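You operate a simulated robot arm through the tools that you are given. There is no shell and no other tool.

The job below is to be done with a simulated two-armed robot. You get a single attempt, and the scene is never put back.

JOB
Meter the damp envelope, lay on the blotter for that reading and press it till dry.
Fine: meter back in its place; leave the other blotter.

It is judged by the outcome, as a careful person would: the job done as asked, and still so three seconds after it is handed in. It fails if anything else is knocked over, pushed out of place, dropped, spilled or broken.

ROBOT AND FRAMES
Two 7-joint arms with two-finger grippers on one trunk that stands fixed in place. Base frame: the origin is at the foot of the trunk, x ahead of it, y to its left, z up. Lengths are in mm, angles in degrees, forces in N, time in s.
The left shoulder is at [51, 175, 1177], the right one opposite. With the tool pointing down near the work surface each hand reaches from about 240 to 860 mm from the base axis, measured 20 degrees to its own side. Payload 2.94 kg a hand.
Tool frame (each hand has its own): the origin (TCP) lies between the finger pads and is the grasp point; the fingertips stand 30 mm ahead of it; z points along the fingers, y is the line along which they close. The gripper opens to 138 mm; its body begins 109 mm behind the TCP.
Orientation is that of the tool frame in the base frame, as [roll, pitch, yaw] about the fixed x, y, z axes, in that order (R = Rz(yaw) Ry(pitch) Rx(roll)). With the fingers straight down and closing along the base's y, the tool's x points along the base's -x, its y along +y and its z along -z.

CONTROLS
- The arms move only by the tool servo_tool. It takes "left_deltas", "right_deltas" or both (then of equal length, played together; a hand with none holds still); each is a list that holds one entry, the list of rows, each a list of 7 numbers: the turn, a rotation vector about the base's x, y, z in degrees, then the shift along the base's x, y, z in mm, then the finger opening in mm, from 0 to 138. In form: [[[ax, ay, az, x, y, z, gripper], ...]]. A call has 1 to 20 rows; each row is the pose to reach, as a shift and turn from the pose commanded when the call began. Rows are played at 5 a second. More than 50 mm and 8.6 degrees between two rows, or a gripper value outside its range, and nothing of the call is played. Where a pose cannot be reached the arm comes as near as it can. A force on the tool above 40 N (or 10 N above the force at the start of the call, whichever is more), or a blocked arm, ends the call early, and 0.2 s more pass. Each finger travels about 45 mm/s and halts on what it meets, pressing with about 38 N; the grip force reading is that of the motor and also rises with nothing between the fingers. The clock runs only during rows and for 0.2 s after the last one: add rows that repeat a pose to give the fingers time. The reply holds the time, the measured pose of the TCP, the force on the tool along the base axes, the opening and the grip force, in the units named above and with some noise, with the torque about the TCP (base axes, N m) and any sound that the robot's microphone picked up, and new pictures: "pictures" is both (left out), scene, wrist or none (wrist: the cameras of the hands that moved).
- Cameras (640 x 400 px; columns grow to the right, rows downward): "scene" is now at [121.5, 24.5, 1653.9]; the picture's right is [0.37, -0.93, -0.00], its down [-0.74, -0.29, -0.61] and it looks along [0.57, 0.22, -0.79] (base axes); focal length 351 px, centre (320, 200). "left" rides on the left gripper at [71, -19, -146] in its tool frame; the picture's right is [0.26, 0.97, 0.00], its down [-0.85, 0.23, -0.48] and it looks along [-0.46, 0.12, 0.88] (tool axes); focal length 280 px, centre (320, 200). "right" rides on the right gripper at [71, 19, -146] in its tool frame; the picture's right is [-0.26, 0.96, 0.00], its down [-0.85, -0.23, -0.48] and it looks along [-0.46, -0.13, 0.88] (tool axes); focal length 280 px, centre (320, 200). There is no depth. A picture from a camera that has moved, and an enlarged one, comes with that camera's place and axes in the base frame and with its lens. The place of the scene camera against the robot may be out by one fixed shift of up to 12 mm in any direction.
- lift_body(by): moves the trunk up (or, below 0, down) by that many mm; the arms and the scene camera ride with it, the base frame stays. It gives what a move gives, with no picture.
- head_to(pan, tilt): turns the head with the scene camera to pan (to the left, within 120 degrees either way) and tilt (down, from -29 to 69), counted from straight ahead of the robot (the tilt from the chest, where the trunk bows). It gives what a move gives, and a new picture of the scene camera.
- enlarge(camera, box): a new picture of the part [left, top, right, bottom] of that camera's present view, enlarged. The clock stands still meanwhile.
- hand_in(): hands the job in; it is judged then, once.

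Places have to be worked out from the pictures, the camera data and where the tool is seen. Open the grippers and draw the arms clear of the work before you hand the job in, unless the task says otherwise.

The tools are called after "Call:" by a JSON object that holds its "fn" and its "kwargs". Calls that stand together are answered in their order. servo_tool: Moves the arms, as the interface text tells. Its arguments: {"type":"object","properties":{"left_deltas":{"type":"array","items":{"type":"array","items":{"type":"array","items":{"type":"number"}}}},"right_deltas":{"type":"array","items":{"type":"array","items":{"type":"array","items":{"type":"number"}}}},"pictures":{"type":"string","enum":["both","scene","wrist","none"]}},"required":[]} The other tools are called the same way: lift_body (by) moves the trunk up or down; head_to (pan, tilt) turns the head that bears the scene camera; enlarge (camera, box) takes an enlarged picture of a part of a camera's view; hand_in () hands the job in.

At the start:

```text
time: 0.0
left_position: [556.9, 437.5, 1115.1]
left_tool_rot: [-179.9, 0.0, -180.0]
left_ft_force: [-0.3, 0.0, 0.4]
left_wrist_torque: [-0.04, 0.03, 0.03]
left_width: 137.8
left_grasp_force: 0.1
right_position: [510.7, -1.2, 1166.5]
right_tool_rot: [179.9, -0.1, -179.9]
right_ft_force: [-0.1, 0.4, -0.8]
right_wrist_torque: [0.01, 0.02, -0.02]
right_width: 138.0
right_grasp_force: 0.1
trunk travel left (down, up): [-350.0, 384.0]
head pan, tilt (commanded): [21.5, 52.5]
```

scene: 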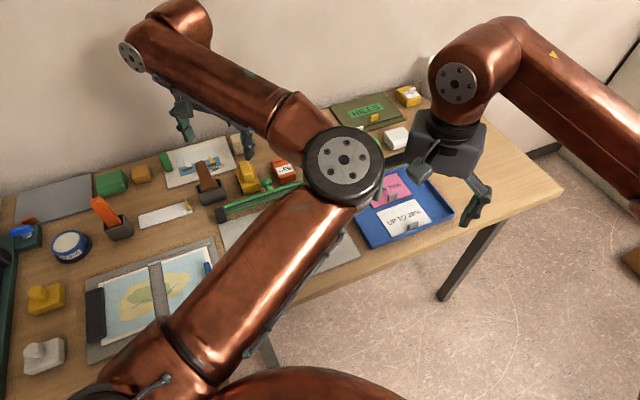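
right: 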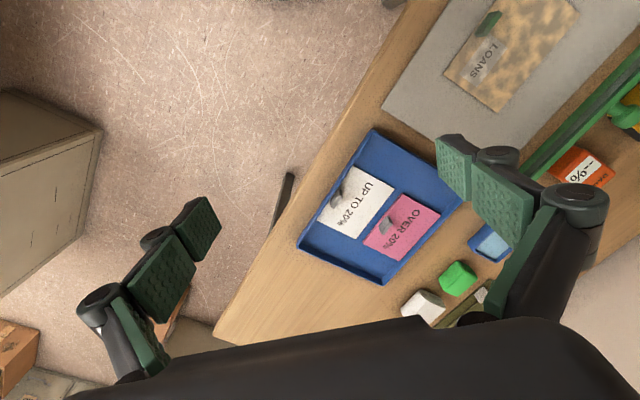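
left: 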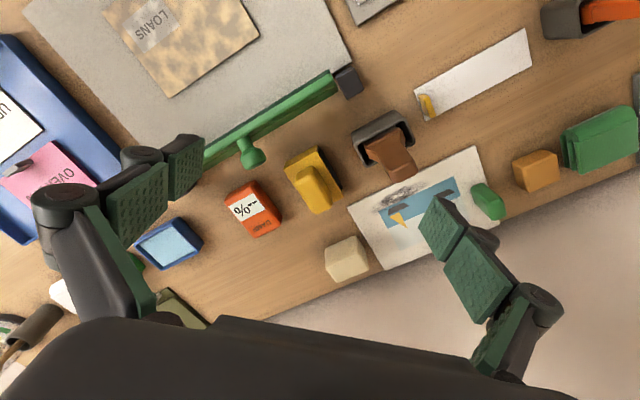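

I see a desk with an envelope marked LOANS on a grey mat, an orange meter with "%", and a blue tray with two blotters ("UP TO 20%", "OVER 20%"). I'll take enlarged views to learn more before I move anything.

Call:
{"fn": "enlarge", "kwargs": {"camera": "scene", "box": [200, 100, 460, 262]}}

Call:
{"fn": "enlarge", "kwargs": {"camera": "left", "box": [80, 0, 400, 200]}}

Call:
{"fn": "enlarge", "kwargs": {"camera": "left", "box": [120, 120, 440, 320]}}

Call:
{"fn": "enlarge", "kwargs": {"camera": "right", "box": [280, 0, 640, 225]}}

Call:
{"fn": "enlarge", "kwargs": {"camera": "right", "box": [280, 120, 520, 270]}}

```text
2.46 times, centred on (330, 181) of scene
camera zoom: at [121.5, 24.5, 1653.9], right [0.37, -0.93, 0.0], down [-0.74, -0.29, -0.61], along [0.57, 0.22, -0.79], focal length 863 px, centre (295, 247)
```

zoom: 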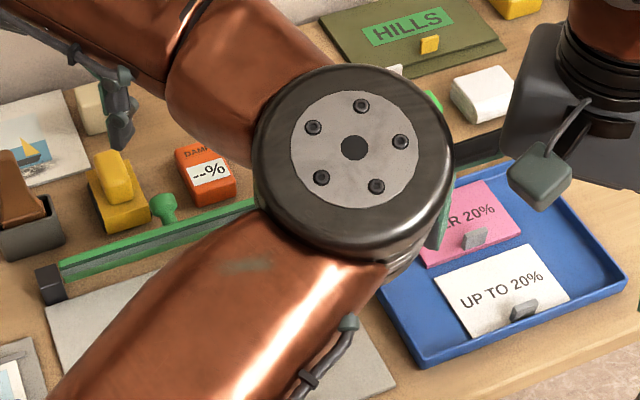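

```text
2.00 times, centred on (240, 100) of left
camera zoom: at [484.4, 416.6, 1260.2], right [-0.26, 0.97, 0.0], down [0.85, 0.23, 0.48], along [0.46, 0.12, -0.88], focal length 561 px, centre (480, 400)
```

zoom: 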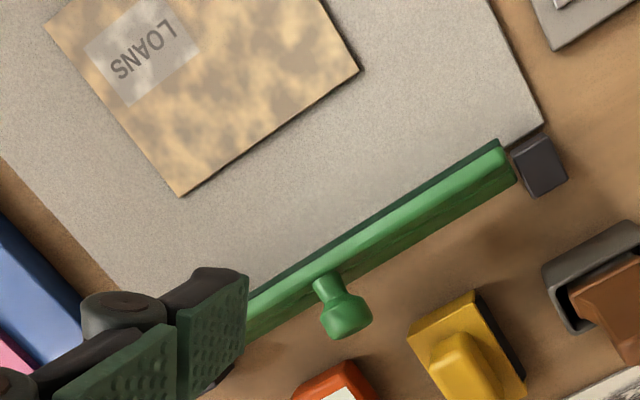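

```text
2.00 times, centred on (280, 220) of left
camera zoom: at [484.4, 416.6, 1260.2], right [-0.26, 0.97, 0.0], down [0.85, 0.23, 0.48], along [0.46, 0.12, -0.88], focal length 561 px, centre (400, 160)
```

zoom: 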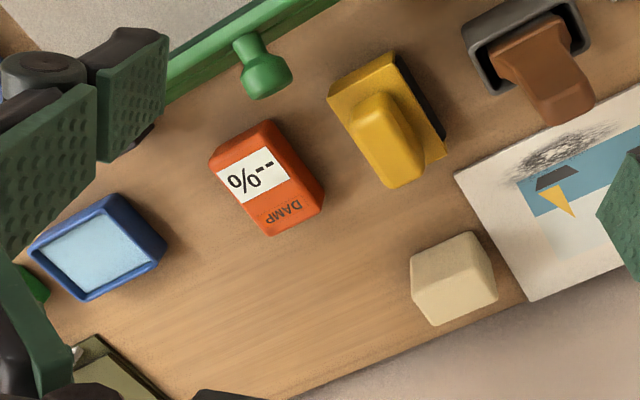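

```text
1.78 times, centred on (460, 112) of right
camera zoom: at [440.2, 19.0, 1311.5], right [0.26, 0.97, 0.0], down [0.85, -0.23, 0.47], along [0.46, -0.12, -0.88], focal length 498 px, centre (71, 356)
```

zoom: 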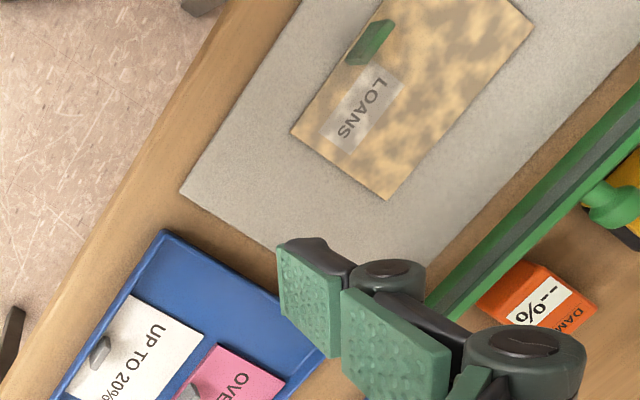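

```text
2.67 times, centred on (400, 195) of right
camera zoom: at [440.2, 19.0, 1311.5], right [0.26, 0.97, 0.0], down [0.85, -0.23, 0.47], along [0.46, -0.12, -0.88], focal length 748 px, centre (107, 213)
```

zoom: 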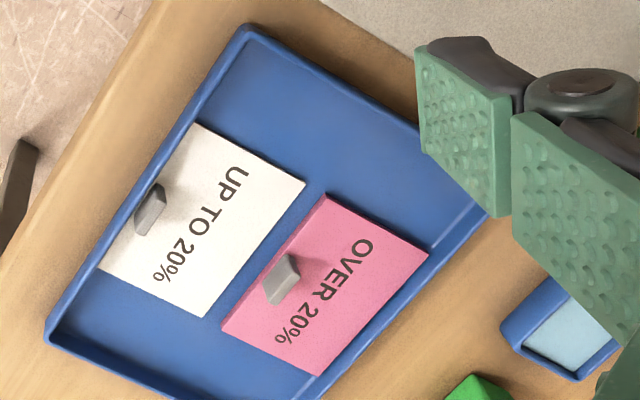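

The meter seems to be at about (690, 370), the envelope's near corner at about (585, 249), and the mat surface at z≈894. I'll bring the left hand back over the mat, well above it, to see the envelope and the green bar clearly.

Call:
{"fn": "servo_tool", "kwargs": {"left_deltas": [[[0, 0, 0, -40, -20, 0, 100], [0, 0, 0, -80, -40, 0, 60], [0, 0, 0, -120, -60, 0, 60], [0, 0, 0, -160, -80, 0, 60], [0, 0, 0, -160, -80, 0, 60]]], "pictures": "both"}}

```text
time: 1.2
left_position: [394.0, 356.4, 1114.7]
left_tool_rot: [180.0, 0.0, 179.9]
left_ft_force: [-1.0, 0.2, 0.2]
left_wrist_torque: [-0.06, 0.02, 0.0]
left_width: 59.7
left_grasp_force: 0.1
right_position: [511.5, -0.4, 1167.2]
right_tool_rot: [179.9, 0.0, -179.9]
right_ft_force: [-0.2, 0.4, -0.1]
right_wrist_torque: [-0.05, 0.0, 0.0]
right_width: 138.0
right_grasp_force: 0.1
trunk travel left (down, up): [-350.0, 384.0]
head pan, tilt (commanded): [21.5, 52.5]
camera scene: at [122.1, 25.1, 1653.9], right [0.37, -0.93, 0.0], down [-0.74, -0.29, -0.61], along [0.57, 0.22, -0.79], focal length 351 px, centre (320, 200)
camera left: at [323.5, 335.8, 1258.9], right [-0.26, 0.97, 0.0], down [0.85, 0.23, 0.48], along [0.46, 0.12, -0.88], focal length 280 px, centre (320, 200)
```

scene: 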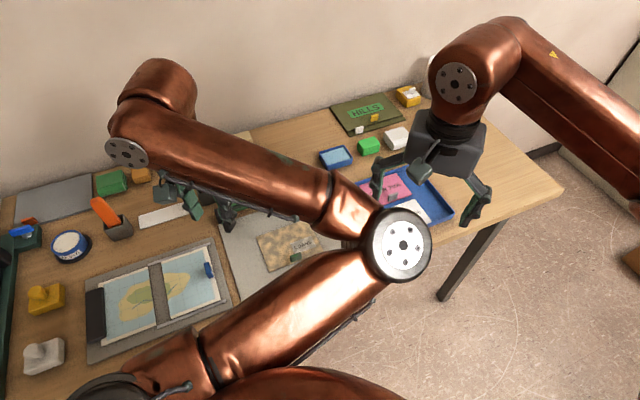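
left: 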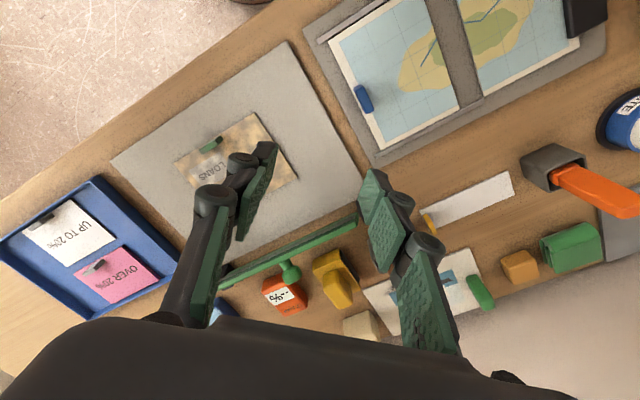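

The mat, envelope, tray, meter, green bar and yellow block are all in the left wrist view now. I'll enlarge those parts.

Call:
{"fn": "enlarge", "kwargs": {"camera": "left", "box": [200, 190, 380, 302]}}

Call:
{"fn": "enlarge", "kwargs": {"camera": "left", "box": [100, 30, 340, 180]}}

Call:
{"fn": "enlarge", "kwargs": {"camera": "left", "box": [0, 160, 210, 320]}}

Call:
{"fn": "enlarge", "kwargs": {"camera": "scene", "box": [0, 150, 240, 300]}}

Call:
{"fn": "enlarge", "kwargs": {"camera": "right", "box": [440, 100, 640, 225]}}

```text
3.56 times, centred on (290, 246) of left
camera zoom: at [323.5, 335.8, 1258.9], right [-0.26, 0.97, 0.0], down [0.85, 0.23, 0.48], along [0.46, 0.12, -0.88], focal length 997 px, centre (427, 36)
```

zoom: 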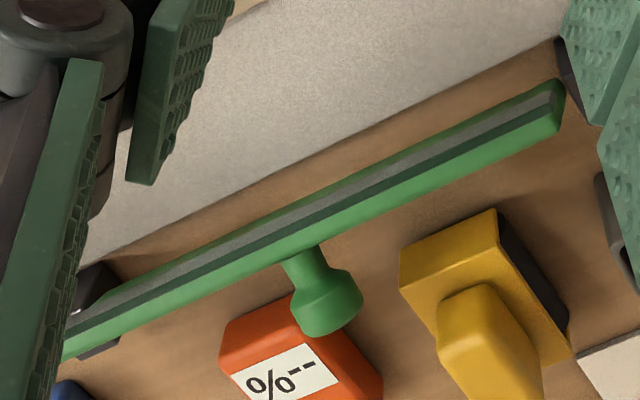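

```text
2.67 times, centred on (220, 105) of left
camera zoom: at [323.5, 335.8, 1258.9], right [-0.26, 0.97, 0.0], down [0.85, 0.23, 0.48], along [0.46, 0.12, -0.88], focal length 748 px, centre (587, 453)
```

zoom: 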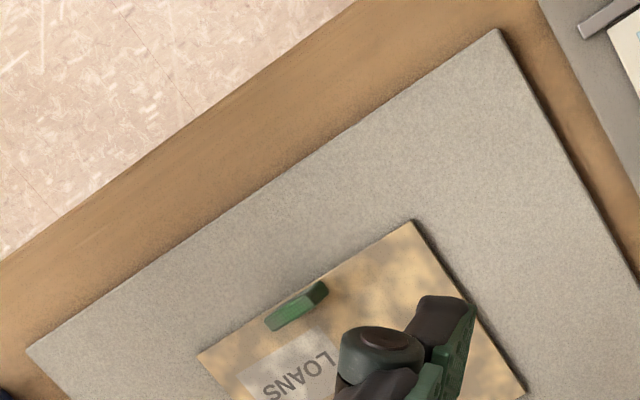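

```text
2.50 times, centred on (105, 240) of left
camera zoom: at [323.5, 335.8, 1258.9], right [-0.26, 0.97, 0.0], down [0.85, 0.23, 0.48], along [0.46, 0.12, -0.88], focal length 701 px, centre (858, 100)
```

zoom: 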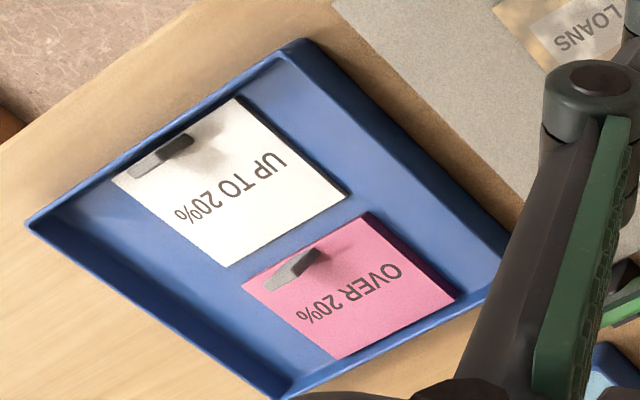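

```text
2.67 times, centred on (120, 225) of scene
camera zoom: at [122.1, 25.1, 1653.9], right [0.37, -0.93, 0.0], down [-0.74, -0.29, -0.61], along [0.57, 0.22, -0.79], focal length 935 px, centre (853, 133)
```

zoom: 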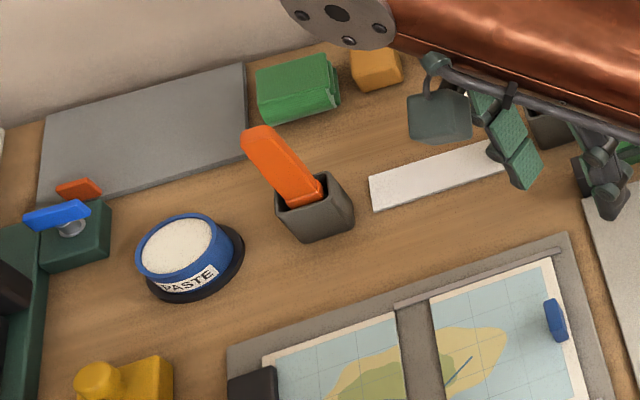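

```text
3.20 times, centred on (540, 162) of right
camera zoom: at [440.7, 19.4, 1311.3], right [0.26, 0.97, 0.0], down [0.85, -0.23, 0.47], along [0.46, -0.12, -0.88], focal length 897 px, centre (-384, 320)
```

zoom: 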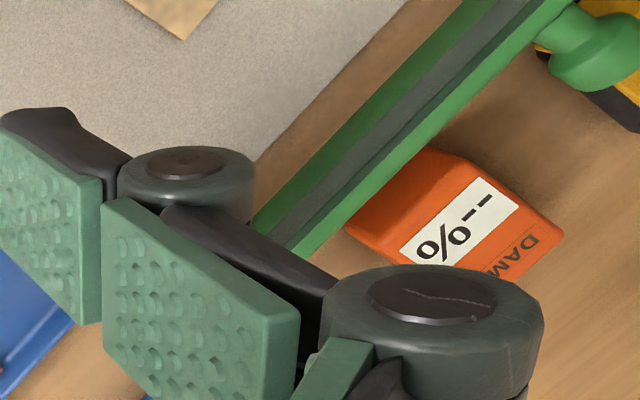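

The green bar with its knob is raised about 35 mm above the table behind the mat, and I can't yet tell what it is. I'll swing the left arm further left and up so the head camera gets a clear view.

Call:
{"fn": "servo_tool", "kwargs": {"left_deltas": [[[0, 0, 0, 0, 48, 10, 60], [0, 0, 0, 0, 95, 20, 60], [0, 0, 0, 0, 142, 30, 60], [0, 0, 0, 0, 190, 40, 60], [0, 0, 0, 0, 238, 50, 60], [0, 0, 0, 0, 280, 60, 60], [0, 0, 0, 0, 280, 60, 60]]], "pictures": "scene"}}

```text
time: 2.8
left_position: [394.8, 635.3, 1176.2]
left_tool_rot: [179.9, 0.0, 179.9]
left_ft_force: [0.3, -1.2, 0.0]
left_wrist_torque: [0.03, 0.03, 0.02]
left_width: 59.9
left_grasp_force: 0.1
right_position: [510.1, -0.9, 1167.4]
right_tool_rot: [179.9, 0.0, -180.0]
right_ft_force: [0.4, -1.2, 0.0]
right_wrist_torque: [0.03, -0.01, 0.05]
right_width: 138.2
right_grasp_force: 0.1
trunk travel left (down, up): [-350.0, 384.0]
head pan, tilt (commanded): [21.5, 52.5]
camera scene: at [121.7, 23.1, 1653.9], right [0.37, -0.93, 0.0], down [-0.74, -0.29, -0.61], along [0.57, 0.22, -0.79], focal length 351 px, centre (320, 200)
```

scene: 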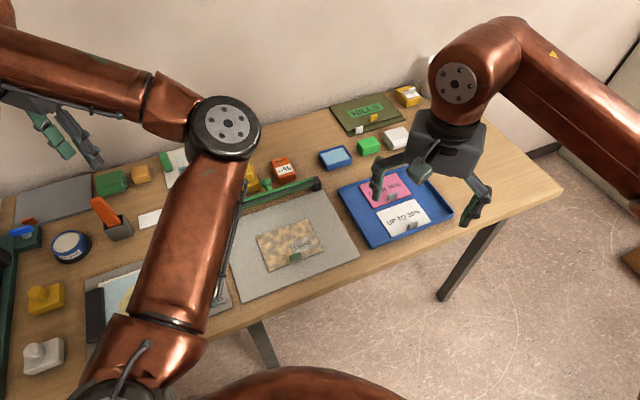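

Call:
{"fn": "enlarge", "kwargs": {"camera": "scene", "box": [220, 140, 380, 240]}}

Call:
{"fn": "enlarge", "kwargs": {"camera": "scene", "box": [220, 190, 380, 300]}}

Call:
{"fn": "enlarge", "kwargs": {"camera": "scene", "box": [310, 80, 450, 168]}}

```text
4.00 times, centred on (300, 190) of scene
camera zoom: at [121.7, 23.1, 1653.9], right [0.37, -0.93, 0.0], down [-0.74, -0.29, -0.61], along [0.57, 0.22, -0.79], focal length 1402 px, centre (400, 240)
```

zoom: 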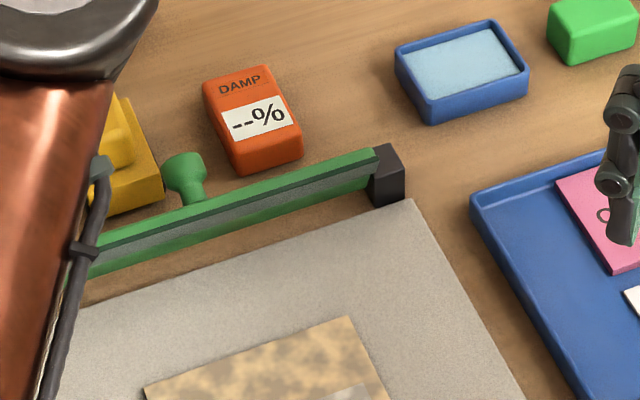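

```text
3.64 times, centred on (300, 245) of scene
camera zoom: at [121.7, 23.1, 1653.9], right [0.37, -0.93, 0.0], down [-0.74, -0.29, -0.61], along [0.57, 0.22, -0.79], focal length 1275 px, centre (393, 36)
```

zoom: 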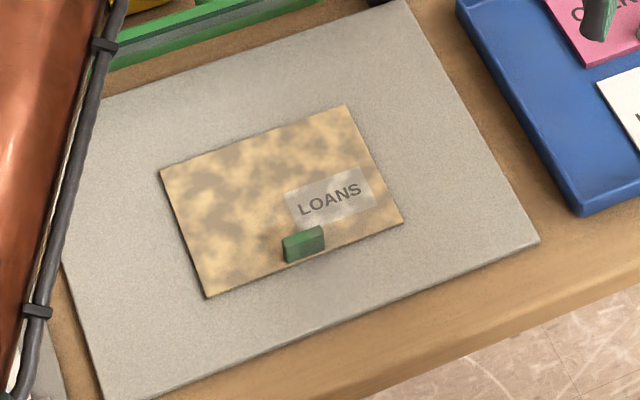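

```text
4.55 times, centred on (380, 124) of scene
camera zoom: at [121.7, 23.1, 1653.9], right [0.37, -0.93, 0.0], down [-0.74, -0.29, -0.61], along [0.57, 0.22, -0.79], focal length 1594 px, centre (47, 546)
```

zoom: 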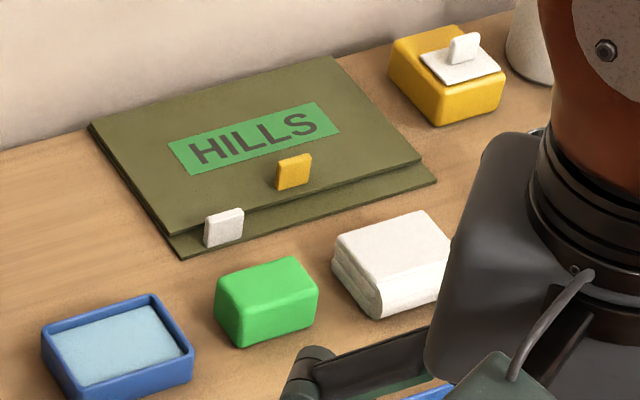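

The blotters carry grey tabs on their near edges, and the envelope has a green tab at the middle of its near edge. I estimate the envelope's centre at about (500, 260), rotated about 45°. I'll park the right arm further right out of the way and bring the left wrist camera in closer over the bar and meter, still well above them.

Call:
{"fn": "servo_tool", "kwargs": {"left_deltas": [[[0, 0, 0, 20, -48, 0, 60], [0, 0, 0, 40, -95, -10, 80], [0, 0, 0, 60, -140, -25, 100], [0, 0, 0, 80, -180, -40, 138], [0, 0, 0, 100, -215, -60, 138], [0, 0, 0, 120, -245, -85, 138], [0, 0, 0, 130, -265, -110, 138], [0, 0, 0, 140, -280, -130, 138], [0, 0, 0, 140, -280, -130, 138]]], "right_deltas": [[[0, 0, 0, -15, -45, 5, 138], [0, 0, 0, -30, -90, 10, 138], [0, 0, 0, -45, -135, 15, 138], [0, 0, 0, -60, -180, 20, 138], [0, 0, 0, -75, -225, 25, 138], [0, 0, 0, -90, -270, 30, 138], [0, 0, 0, -105, -310, 30, 138], [0, 0, 0, -105, -310, 30, 138], [0, 0, 0, -105, -310, 30, 138]]], "pictures": "both"}}

```text
refused: row 1 steps farther than a row can; nothing moved
```

The first row's step was over 50 mm, so nothing moved. I'll resend the same move with smaller steps.

Call:
{"fn": "servo_tool", "kwargs": {"left_deltas": [[[0, 0, 0, 15, -35, 0, 60], [0, 0, 0, 30, -75, -10, 80], [0, 0, 0, 50, -115, -25, 100], [0, 0, 0, 70, -150, -40, 138], [0, 0, 0, 90, -185, -60, 138], [0, 0, 0, 110, -220, -85, 138], [0, 0, 0, 125, -250, -110, 138], [0, 0, 0, 140, -280, -130, 138], [0, 0, 0, 140, -280, -130, 138]]], "right_deltas": [[[0, 0, 0, -15, -45, 5, 138], [0, 0, 0, -30, -90, 10, 138], [0, 0, 0, -45, -135, 15, 138], [0, 0, 0, -60, -180, 20, 138], [0, 0, 0, -75, -225, 25, 138], [0, 0, 0, -90, -270, 30, 138], [0, 0, 0, -105, -310, 30, 138], [0, 0, 0, -105, -310, 30, 138], [0, 0, 0, -105, -310, 30, 138]]], "pictures": "both"}}

```text
time: 4.8
left_position: [535.6, 355.7, 1043.7]
left_tool_rot: [-180.0, 0.2, -180.0]
left_ft_force: [-0.4, 0.8, 0.7]
left_wrist_torque: [0.0, -0.01, 0.0]
left_width: 138.3
left_grasp_force: 0.0
right_position: [404.7, -312.1, 1199.8]
right_tool_rot: [179.9, 0.0, -179.9]
right_ft_force: [-0.6, -0.3, 0.5]
right_wrist_torque: [0.01, -0.02, 0.0]
right_width: 138.1
right_grasp_force: 0.1
trunk travel left (down, up): [-350.0, 384.0]
head pan, tilt (commanded): [21.5, 52.5]
camera scene: at [120.2, 24.2, 1654.1], right [0.37, -0.93, 0.0], down [-0.74, -0.29, -0.61], along [0.57, 0.22, -0.79], focal length 351 px, centre (320, 200)
camera right: at [334.3, -293.6, 1344.5], right [0.26, 0.97, 0.0], down [0.85, -0.23, 0.48], along [0.46, -0.12, -0.88], focal length 280 px, centre (320, 200)
camera left: at [464.4, 335.8, 1188.8], right [-0.26, 0.97, 0.0], down [0.85, 0.23, 0.48], along [0.46, 0.12, -0.88], focal length 280 px, centre (320, 200)
```

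scene: 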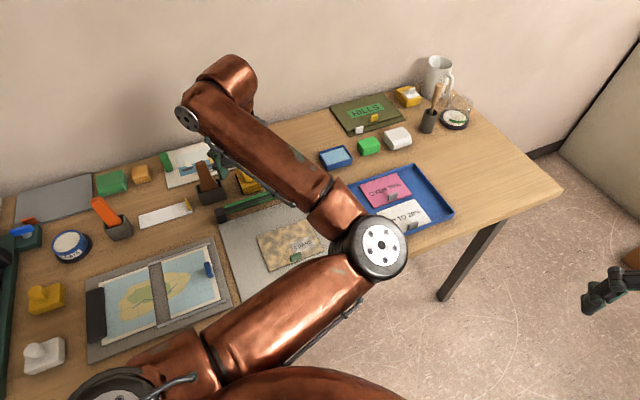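
right: 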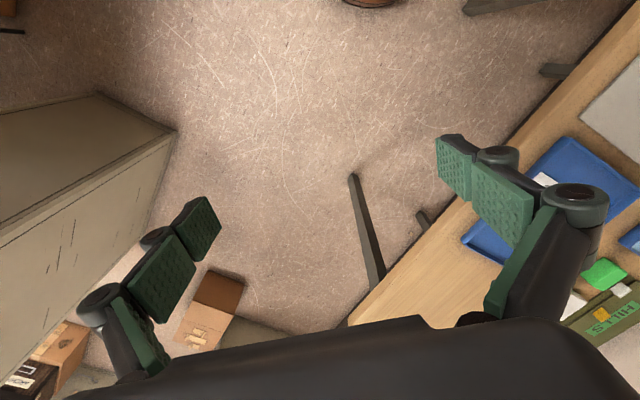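
left: 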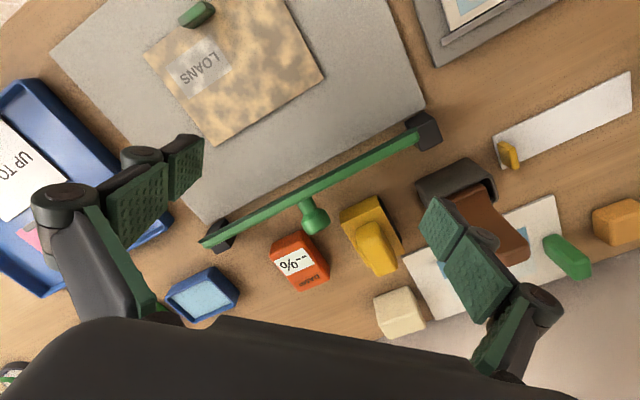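

Call:
{"fn": "enlarge", "kwargs": {"camera": "left", "box": [190, 100, 450, 262]}}

Call:
{"fn": "enlarge", "kwargs": {"camera": "left", "box": [250, 210, 350, 300]}}

Call:
{"fn": "enlarge", "kwargs": {"camera": "left", "box": [120, 0, 340, 150]}}

```text
2.46 times, centred on (320, 181) of left
camera zoom: at [464.4, 335.8, 1188.8], right [-0.26, 0.97, 0.0], down [0.85, 0.23, 0.48], along [0.46, 0.12, -0.88], focal length 690 px, centre (320, 247)
```

zoom: 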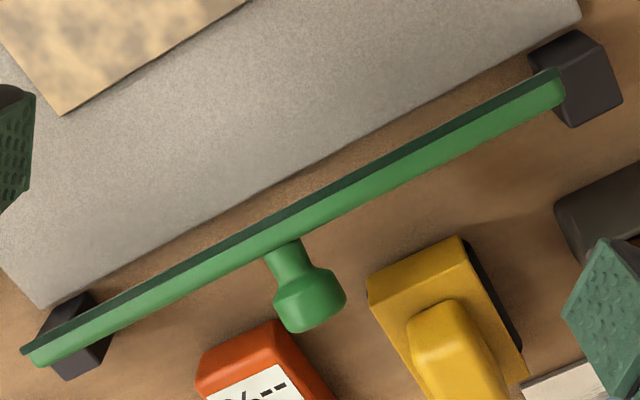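

```text
4.44 times, centred on (300, 255) of left
camera zoom: at [464.4, 335.8, 1188.8], right [-0.26, 0.97, 0.0], down [0.85, 0.23, 0.48], along [0.46, 0.12, -0.88], focal length 1246 px, centre (409, -44)
```

zoom: 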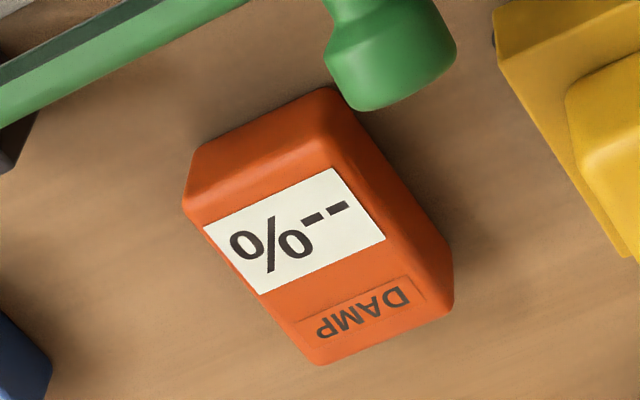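

```text
2.67 times, centred on (230, 75) of left
camera zoom: at [464.4, 335.8, 1188.8], right [-0.26, 0.97, 0.0], down [0.85, 0.23, 0.48], along [0.46, 0.12, -0.88], focal length 748 px, centre (560, 533)
```

zoom: 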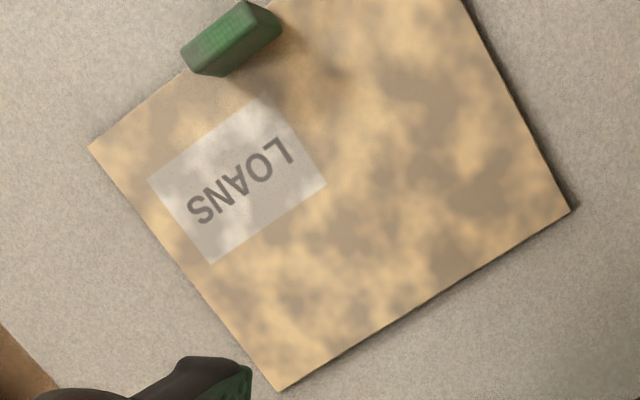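

The bar is a long green strip with a knob resting on two dark blocks, so it looks like a separate fixture. The meter is a box of about 47 × 77 mm at roughly (713, 376), with its long axis at about 43°. I'll turn the left hand 43° and bring it above the meter, staying high.

Call:
{"fn": "servo_tool", "kwargs": {"left_deltas": [[[0, 0, 7, 30, 4, 0, 110], [0, 0, 14, 60, 8, 0, 90], [0, 0, 21, 90, 12, 0, 80], [0, 0, 28, 120, 16, 0, 80], [0, 0, 35, 150, 20, 0, 80], [0, 0, 43, 176, 20, 0, 80], [0, 0, 43, 176, 20, 0, 80]]], "pictures": "both"}}

```text
time: 6.4
left_position: [712.9, 376.7, 1045.3]
left_tool_rot: [-179.9, 0.0, -137.0]
left_ft_force: [-0.8, 0.6, -0.7]
left_wrist_torque: [0.0, -0.04, -0.02]
left_width: 80.1
left_grasp_force: 0.1
right_position: [406.4, -313.4, 1200.0]
right_tool_rot: [179.9, -0.2, -179.8]
right_ft_force: [-0.7, 0.1, 0.5]
right_wrist_torque: [0.03, 0.0, 0.01]
right_width: 138.0
right_grasp_force: 0.1
trunk travel left (down, up): [-350.0, 384.0]
head pan, tilt (commanded): [21.5, 52.5]
camera scene: at [121.2, 23.8, 1654.0], right [0.37, -0.93, 0.0], down [-0.74, -0.29, -0.61], along [0.57, 0.22, -0.79], focal length 351 px, centre (320, 200)
camera left: at [673.9, 312.5, 1190.2], right [-0.85, 0.53, 0.0], down [0.46, 0.75, 0.48], along [0.25, 0.41, -0.88], focal length 280 px, centre (320, 200)
```

scene: 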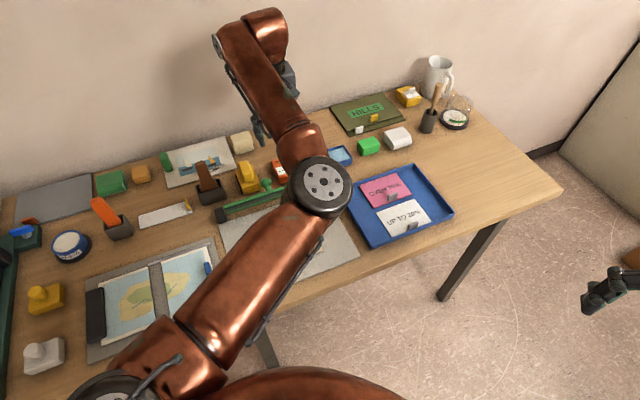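
left: 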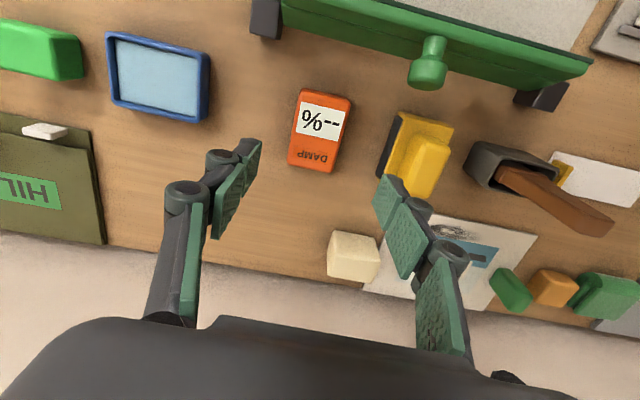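

The hand is level above the meter area. I'll enlarge the meter to fix its position and angle.

Call:
{"fn": "enlarge", "kwargs": {"camera": "left", "box": [240, 70, 480, 220]}}

Call:
{"fn": "enlarge", "kwargs": {"camera": "left", "box": [240, 0, 620, 120]}}

```text
2.67 times, centred on (360, 145) of left
camera zoom: at [673.9, 312.5, 1190.2], right [-0.85, 0.53, 0.0], down [0.46, 0.75, 0.48], along [0.25, 0.41, -0.88], focal length 748 px, centre (213, 347)
```

zoom: 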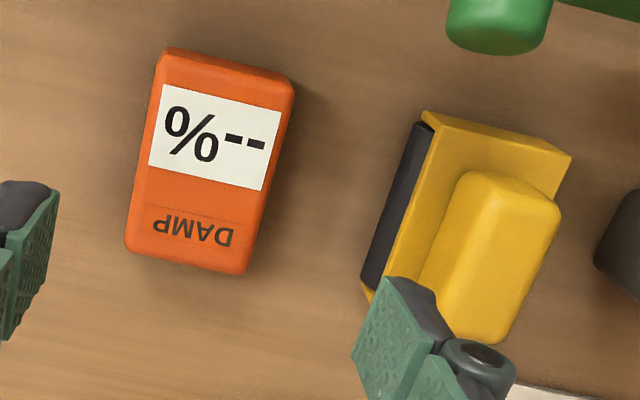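

```text
1.68 times, centred on (430, 60) of left
camera zoom: at [673.9, 312.5, 1190.2], right [-0.85, 0.53, 0.0], down [0.46, 0.75, 0.48], along [0.25, 0.41, -0.88], focal length 472 px, centre (135, 436)
```

zoom: 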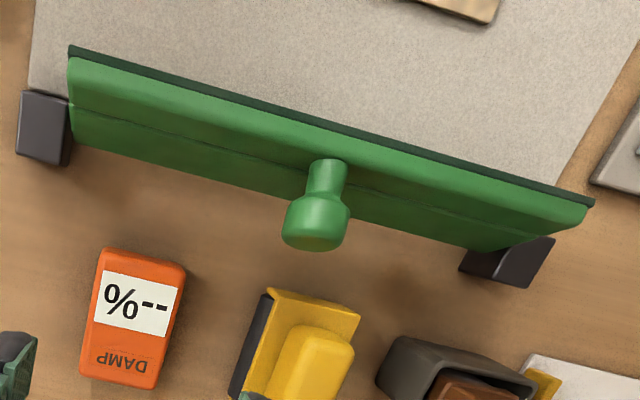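

The meter's centre works out at (716, 376), about 47 × 70 mm, with its axis at 45°. Its top is at z≈914. I'll correct the yaw by 2°, narrow the opening to 68 mm to stay clear of the yellow block, and go down to z≈965 for a check.

Call:
{"fn": "servo_tool", "kwargs": {"left_deltas": [[[0, 0, 2, 3, -1, -20, 68], [0, 0, 2, 3, -1, -40, 68], [0, 0, 2, 3, -1, -60, 68], [0, 0, 2, 3, -1, -80, 68], [0, 0, 2, 3, -1, -80, 68]]], "pictures": "wrist"}}

```text
time: 7.6
left_position: [714.1, 374.3, 967.3]
left_tool_rot: [179.9, -0.1, -135.0]
left_ft_force: [-0.1, -0.2, 0.2]
left_wrist_torque: [0.05, 0.0, 0.02]
left_width: 68.1
left_grasp_force: 0.1
right_position: [405.1, -312.5, 1199.9]
right_tool_rot: [179.9, -0.1, -179.8]
right_ft_force: [0.0, -0.2, -0.2]
right_wrist_torque: [-0.03, 0.01, 0.0]
right_width: 138.1
right_grasp_force: 0.0
trunk travel left (down, up): [-350.0, 384.0]
head pan, tilt (commanded): [21.5, 52.5]
camera left: at [677.9, 309.8, 1110.9], right [-0.87, 0.5, 0.0], down [0.44, 0.76, 0.48], along [0.24, 0.41, -0.88], focal length 280 px, centre (320, 200)
```

left: 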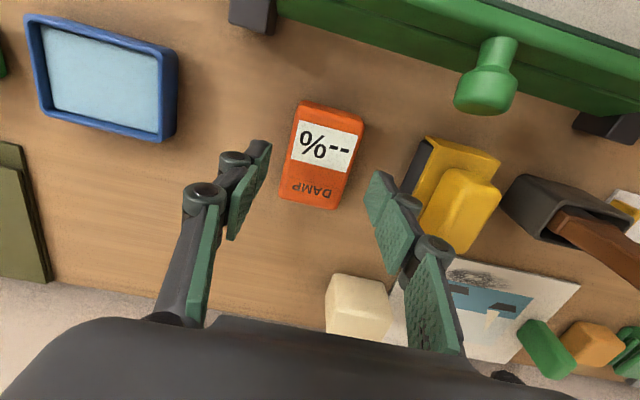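

The meter sits between the fingers in the view. I'll enlarge to check the alignment before going down the last bit.

Call:
{"fn": "enlarge", "kwargs": {"camera": "left", "box": [220, 80, 460, 230]}}

```text
2.67 times, centred on (340, 155) of left
camera zoom: at [677.9, 309.8, 1110.9], right [-0.87, 0.5, 0.0], down [0.44, 0.76, 0.48], along [0.24, 0.41, -0.88], focal length 748 px, centre (267, 320)
```

zoom: 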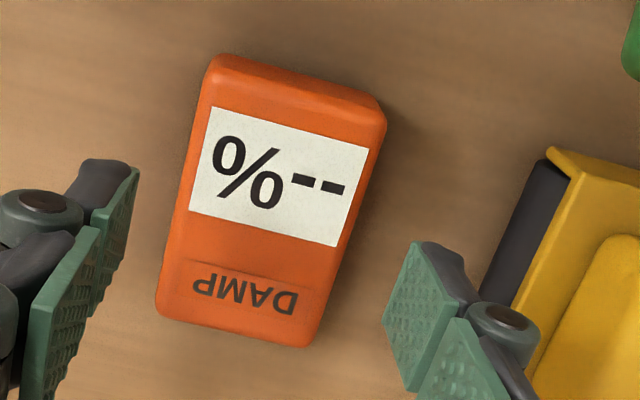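

The meter's axis matches the tool's and it is centred within 2 mm. I'll go down 40 mm so the fingertips stop just above the table, then close on the meter.

Call:
{"fn": "servo_tool", "kwargs": {"left_deltas": [[[0, 0, 0, 1, 0, -20, 68], [0, 0, 0, 1, 0, -32, 68], [0, 0, 0, 1, 0, -40, 68], [0, 0, 0, 1, 0, -40, 68], [0, 0, 0, 1, 0, -40, 58], [0, 0, 0, 1, 0, -40, 50], [0, 0, 0, 1, 0, -40, 44], [0, 0, 0, 1, 0, -40, 42], [0, 0, 0, 1, 0, -40, 42]]], "pictures": "wrist"}}

```text
time: 9.6
left_position: [715.2, 374.8, 925.1]
left_tool_rot: [179.9, 0.0, -135.0]
left_ft_force: [0.2, 0.4, -0.8]
left_wrist_torque: [0.06, 0.01, 0.01]
left_width: 51.3
left_grasp_force: 38.0
right_position: [405.9, -312.0, 1199.8]
right_tool_rot: [180.0, -0.1, -179.9]
right_ft_force: [0.3, -0.1, -0.5]
right_wrist_torque: [0.0, -0.03, -0.01]
right_width: 138.1
right_grasp_force: 0.1
trunk travel left (down, up): [-350.0, 384.0]
head pan, tilt (commanded): [21.5, 52.5]
camera left: at [678.9, 310.5, 1070.2], right [-0.87, 0.5, 0.0], down [0.44, 0.76, 0.48], along [0.24, 0.41, -0.88], focal length 280 px, centre (320, 200)
```

left: 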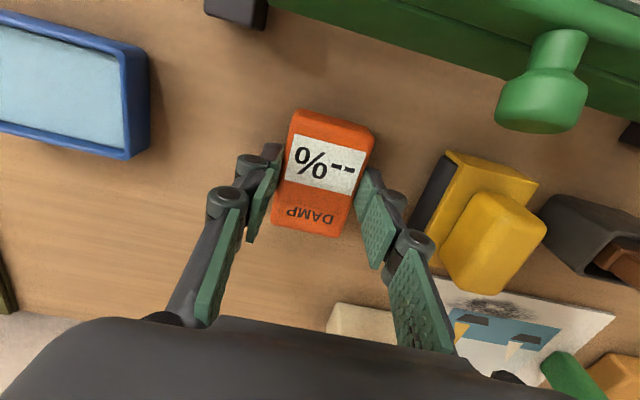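

The meter is gripped at 51 mm with a firm force; the grasp pose is TCP (716.9, 376.5, 925.1), yaw -135, which I'll return to. I'll lift it straight up, clear of the knob and flap, and carry it above the envelope.

Call:
{"fn": "servo_tool", "kwargs": {"left_deltas": [[[0, 0, 0, 0, 0, 15, 42], [0, 0, 0, 0, 0, 45, 42], [0, 0, 0, 0, 0, 80, 42], [0, 0, 0, 0, 0, 120, 42], [0, 0, 0, -35, -18, 120, 42], [0, 0, 0, -71, -37, 120, 42], [0, 0, 0, -106, -56, 120, 42], [0, 0, 0, -142, -75, 120, 42], [0, 0, 0, -177, -93, 120, 42], [0, 0, 0, -212, -111, 120, 42], [0, 0, 0, -212, -111, 120, 42]]], "pictures": "both"}}

```text
time: 12.0
left_position: [498.5, 264.3, 1048.6]
left_tool_rot: [179.9, 0.3, -135.0]
left_ft_force: [-1.8, -0.5, -1.8]
left_wrist_torque: [0.09, -0.2, 0.02]
left_width: 51.3
left_grasp_force: 37.5
left hand out of reach, approached as far as the arm can: row 9, 10
right_position: [401.2, -315.0, 1201.3]
right_tool_rot: [179.8, 0.3, 179.9]
right_ft_force: [-1.9, -0.6, 0.0]
right_wrist_torque: [0.07, -0.15, 0.03]
right_width: 138.0
right_grasp_force: 0.1
trunk travel left (down, up): [-350.0, 384.0]
head pan, tilt (commanded): [21.5, 52.5]
camera scene: at [115.8, 20.9, 1654.9], right [0.37, -0.93, 0.0], down [-0.74, -0.29, -0.61], along [0.57, 0.23, -0.79], focal length 351 px, centre (320, 200)
camera left: at [461.7, 199.3, 1193.0], right [-0.87, 0.5, 0.0], down [0.44, 0.76, 0.48], along [0.24, 0.42, -0.88], focal length 280 px, centre (320, 200)
```

scene: 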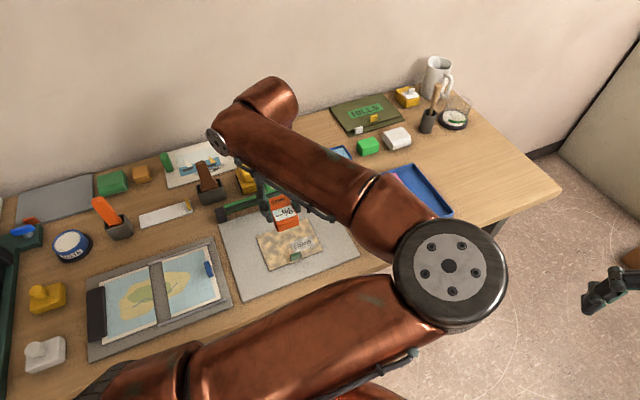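
left: 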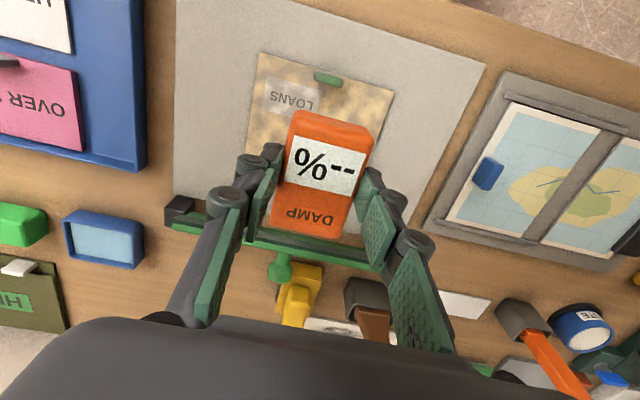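

The servo reports that the last rows were at the edge of reach with this yaw. I'll hold a moment and turn the hand back about 20° towards neutral to regain reach, staying above the envelope.

Call:
{"fn": "servo_tool", "kwargs": {"left_deltas": [[[0, 0, -5, 0, 0, 0, 42], [0, 0, -10, 0, 0, 0, 42], [0, 0, -15, 0, 0, 0, 42], [0, 0, -20, 0, 0, 0, 42], [0, 0, -20, 0, 0, 0, 42], [0, 0, -20, 0, 0, 0, 42]]], "pictures": "wrist"}}

```text
time: 13.4
left_position: [501.4, 264.8, 1045.1]
left_tool_rot: [-180.0, 0.0, -155.1]
left_ft_force: [-0.5, 0.2, -1.8]
left_wrist_torque: [0.02, 0.0, 0.01]
left_width: 51.2
left_grasp_force: 38.1
right_position: [404.9, -311.4, 1200.0]
right_tool_rot: [179.9, -0.1, -179.9]
right_ft_force: [0.0, 0.0, 0.2]
right_wrist_torque: [0.0, -0.01, 0.02]
right_width: 137.7
right_grasp_force: 0.1
trunk travel left (down, up): [-350.0, 384.0]
head pan, tilt (commanded): [21.5, 52.5]
camera left: at [446.9, 216.3, 1190.0], right [-0.64, 0.76, 0.0], down [0.67, 0.57, 0.48], along [0.36, 0.31, -0.88], focal length 280 px, centre (320, 200)
```

left: 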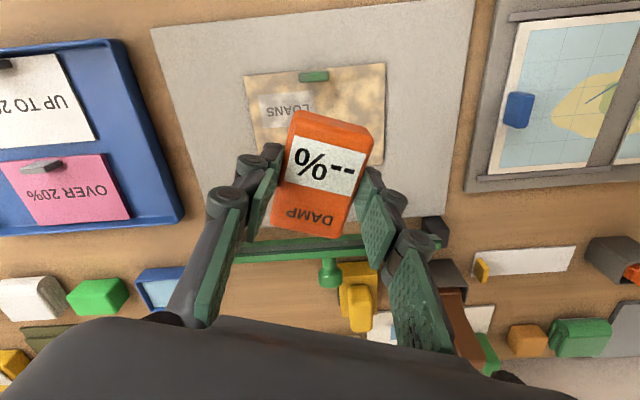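

The hand is back in reach at (501, 265) and the envelope's centre is confirmed at about (500, 260). I'll lower the meter to just above the envelope.

Call:
{"fn": "servo_tool", "kwargs": {"left_deltas": [[[0, 0, 0, 1, -1, -30, 42], [0, 0, 0, 1, -1, -60, 42], [0, 0, 0, 1, -1, -85, 42], [0, 0, 0, 1, -1, -100, 42], [0, 0, 0, 1, -1, -105, 42], [0, 0, 0, 1, -1, -105, 42]]], "pictures": "both"}}

```text
time: 14.8
left_position: [503.9, 262.6, 940.5]
left_tool_rot: [180.0, -0.1, -155.0]
left_ft_force: [0.3, -0.2, -2.0]
left_wrist_torque: [-0.01, 0.03, 0.01]
left_width: 51.0
left_grasp_force: 38.3
right_position: [404.7, -313.2, 1199.4]
right_tool_rot: [179.9, -0.1, -179.9]
right_ft_force: [-0.3, -0.2, -0.2]
right_wrist_torque: [0.01, 0.02, 0.02]
right_width: 137.9
right_grasp_force: 0.1
trunk travel left (down, up): [-350.0, 384.0]
head pan, tilt (commanded): [21.5, 52.5]
camera scene: at [121.4, 23.9, 1654.0], right [0.37, -0.93, 0.0], down [-0.74, -0.29, -0.61], along [0.57, 0.22, -0.79], focal length 351 px, centre (320, 200)
camera left: at [447.5, 214.6, 1085.7], right [-0.64, 0.76, 0.0], down [0.67, 0.57, 0.48], along [0.36, 0.31, -0.88], focal length 280 px, centre (320, 200)
```

scene: 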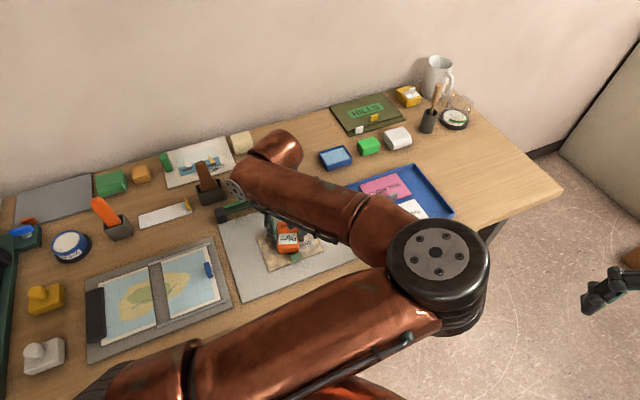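
left: 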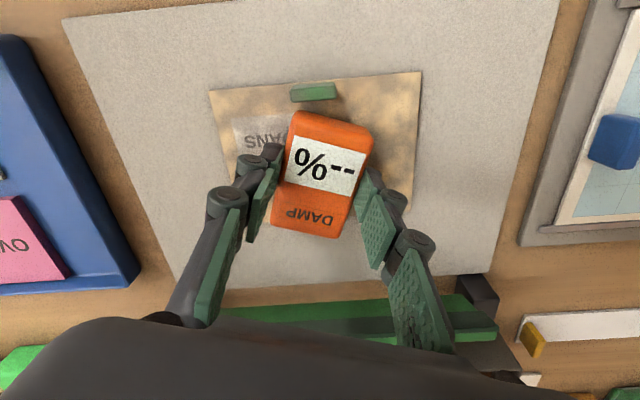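

The display still shows "--" and the meter hovers about 9 mm above the envelope. I'll nudge it 3 mm away from the green tab and lower it gently until I feel contact.

Call:
{"fn": "servo_tool", "kwargs": {"left_deltas": [[[0, 0, 0, 3, 3, -2, 42], [0, 0, 0, 3, 3, -4, 42], [0, 0, 0, 3, 3, -6, 42], [0, 0, 0, 3, 3, -7, 42], [0, 0, 0, 3, 3, -8, 42], [0, 0, 0, 3, 3, -8, 42]]], "pictures": "wrist"}}

```text
time: 16.2
left_position: [506.9, 267.2, 934.7]
left_tool_rot: [179.9, 0.3, -154.9]
left_ft_force: [-0.1, 0.6, 14.2]
left_wrist_torque: [-0.12, -0.01, 0.0]
left_width: 51.1
left_grasp_force: 38.4
right_position: [404.5, -312.3, 1200.3]
right_tool_rot: [179.8, 0.0, -179.9]
right_ft_force: [0.3, -0.7, -0.1]
right_wrist_torque: [0.03, 0.0, 0.0]
right_width: 138.0
right_grasp_force: 0.0
trunk travel left (down, up): [-350.0, 384.0]
head pan, tilt (commanded): [21.5, 52.5]
camera left: at [450.7, 217.8, 1079.3], right [-0.65, 0.76, 0.0], down [0.67, 0.57, 0.48], along [0.37, 0.31, -0.88], focal length 280 px, centre (320, 200)
```

left: 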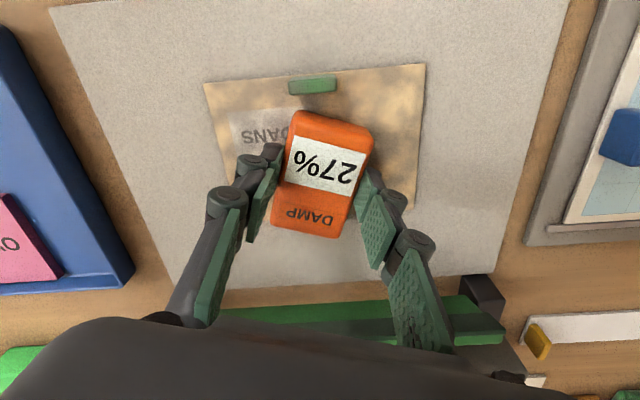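

Contact gives 14 N and the display now seems to read 27%. I'll enlarge the display to be sure.

Call:
{"fn": "enlarge", "kwargs": {"camera": "left", "box": [270, 100, 390, 240]}}

```text
2.86 times, centred on (330, 170) of left
camera zoom: at [450.7, 217.8, 1079.3], right [-0.65, 0.76, 0.0], down [0.67, 0.57, 0.48], along [0.37, 0.31, -0.88], focal length 801 px, centre (291, 286)
```

zoom: 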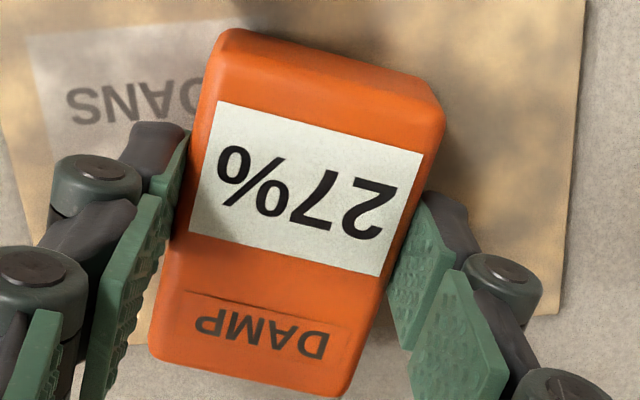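

It reads 27%, so the pink "OVER 20%" blotter is the right one. I'll lift the meter straight up and carry it back above its own place, restoring the original yaw.

Call:
{"fn": "servo_tool", "kwargs": {"left_deltas": [[[0, 0, 0, 0, 0, 10, 42], [0, 0, 0, 0, 0, 40, 42], [0, 0, 0, 0, 0, 80, 42], [0, 0, 0, 0, 0, 113, 42], [0, 0, 0, 35, 18, 113, 42], [0, 0, 4, 70, 36, 113, 42], [0, 0, 8, 105, 54, 113, 42], [0, 0, 12, 140, 72, 113, 42], [0, 0, 16, 175, 90, 113, 42], [0, 0, 20, 208, 109, 113, 42], [0, 0, 20, 208, 109, 113, 42], [0, 0, 20, 208, 109, 113, 42]]], "pictures": "wrist"}}

```text
time: 18.8
left_position: [716.9, 376.4, 1045.6]
left_tool_rot: [-180.0, -0.1, -135.1]
left_ft_force: [0.0, 0.2, -2.1]
left_wrist_torque: [-0.02, -0.01, 0.03]
left_width: 51.1
left_grasp_force: 38.1
right_position: [406.0, -311.6, 1199.9]
right_tool_rot: [-179.9, -0.1, -179.9]
right_ft_force: [0.4, 0.9, 0.3]
right_wrist_torque: [-0.06, 0.03, -0.02]
right_width: 138.2
right_grasp_force: 0.1
trunk travel left (down, up): [-350.0, 384.0]
head pan, tilt (commanded): [21.5, 52.5]
camera left: at [680.5, 312.2, 1189.8], right [-0.87, 0.5, 0.0], down [0.44, 0.76, 0.48], along [0.24, 0.41, -0.88], focal length 280 px, centre (320, 200)
```

left: 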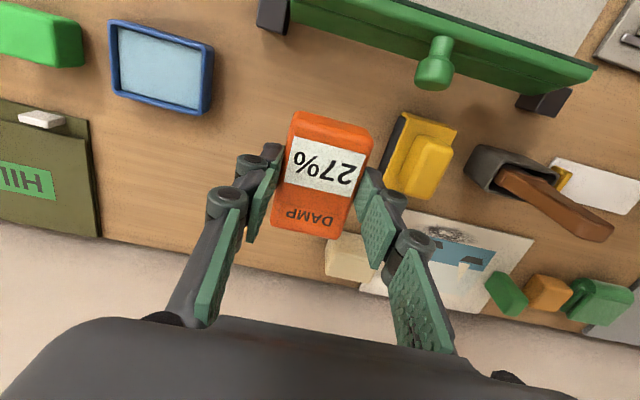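

I'm back above the meter's place and the display holds 27%. I'll lower it to a few millimetres above the table and compare the background with the grasp picture.

Call:
{"fn": "servo_tool", "kwargs": {"left_deltas": [[[0, 0, 0, 0, 0, -35, 42], [0, 0, 0, 0, 0, -70, 42], [0, 0, 0, 0, 0, -100, 42], [0, 0, 0, 0, 0, -115, 42], [0, 0, 0, 0, 0, -117, 42], [0, 0, 0, 0, 0, -117, 42]]], "pictures": "wrist"}}

```text
time: 20.2
left_position: [715.3, 374.7, 928.4]
left_tool_rot: [179.9, 0.0, -135.1]
left_ft_force: [0.1, 0.4, -1.0]
left_wrist_torque: [0.0, 0.02, -0.02]
left_width: 50.9
left_grasp_force: 38.0
right_position: [405.5, -312.8, 1200.4]
right_tool_rot: [179.9, -0.1, -179.9]
right_ft_force: [0.3, 0.7, 0.5]
right_wrist_torque: [0.0, 0.01, 0.01]
right_width: 137.8
right_grasp_force: 0.1
trunk travel left (down, up): [-350.0, 384.0]
head pan, tilt (commanded): [21.5, 52.5]
camera left: at [678.5, 310.4, 1071.8], right [-0.87, 0.5, 0.0], down [0.44, 0.76, 0.48], along [0.24, 0.41, -0.88], focal length 280 px, centre (320, 200)
```

left: 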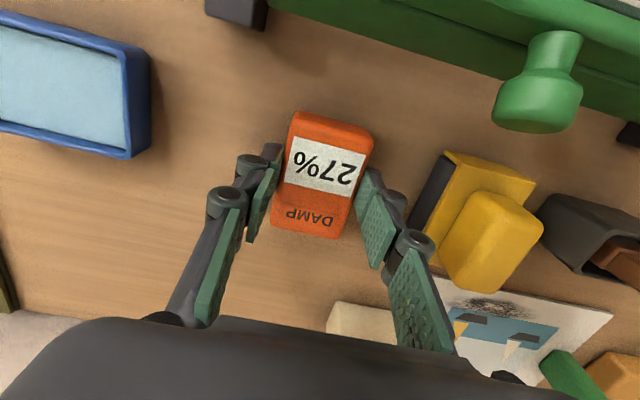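

The background lines up with the grasp picture. I'll lower the last 3 mm, open to 68 mm, and rise straight up.

Call:
{"fn": "servo_tool", "kwargs": {"left_deltas": [[[0, 0, 0, 0, 0, -1, 42], [0, 0, 0, 0, 0, -2, 42], [0, 0, 0, 0, 0, -3, 42], [0, 0, 0, 0, 0, -3, 42], [0, 0, 0, 0, 0, -3, 54], [0, 0, 0, 0, 0, -3, 62], [0, 0, 0, 0, 0, -3, 68], [0, 0, 0, 0, 0, -3, 68], [0, 0, 0, 0, 0, 20, 68], [0, 0, 0, 0, 0, 50, 68], [0, 0, 0, 0, 0, 90, 68], [0, 0, 0, 0, 0, 117, 68], [0, 0, 0, 0, 0, 117, 68]]], "pictures": "wrist"}}

```text
time: 23.0
left_position: [716.3, 376.9, 1044.6]
left_tool_rot: [179.9, 0.0, -135.1]
left_ft_force: [-0.4, 0.1, -0.4]
left_wrist_torque: [-0.02, 0.01, -0.01]
left_width: 68.2
left_grasp_force: 0.1
right_position: [405.2, -314.1, 1200.2]
right_tool_rot: [179.9, -0.1, -179.9]
right_ft_force: [0.0, 0.0, 0.3]
right_wrist_torque: [0.01, 0.03, -0.01]
right_width: 138.1
right_grasp_force: 0.0
trunk travel left (down, up): [-350.0, 384.0]
head pan, tilt (commanded): [21.5, 52.5]
camera left: at [680.6, 311.4, 1189.6], right [-0.87, 0.5, 0.0], down [0.44, 0.76, 0.48], along [0.24, 0.41, -0.88], focal length 280 px, centre (320, 200)
```

left: 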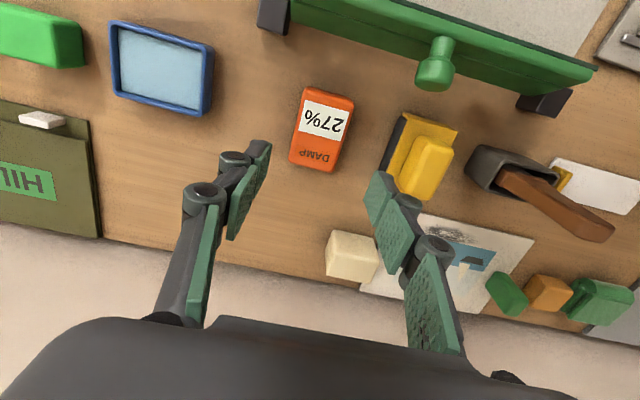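

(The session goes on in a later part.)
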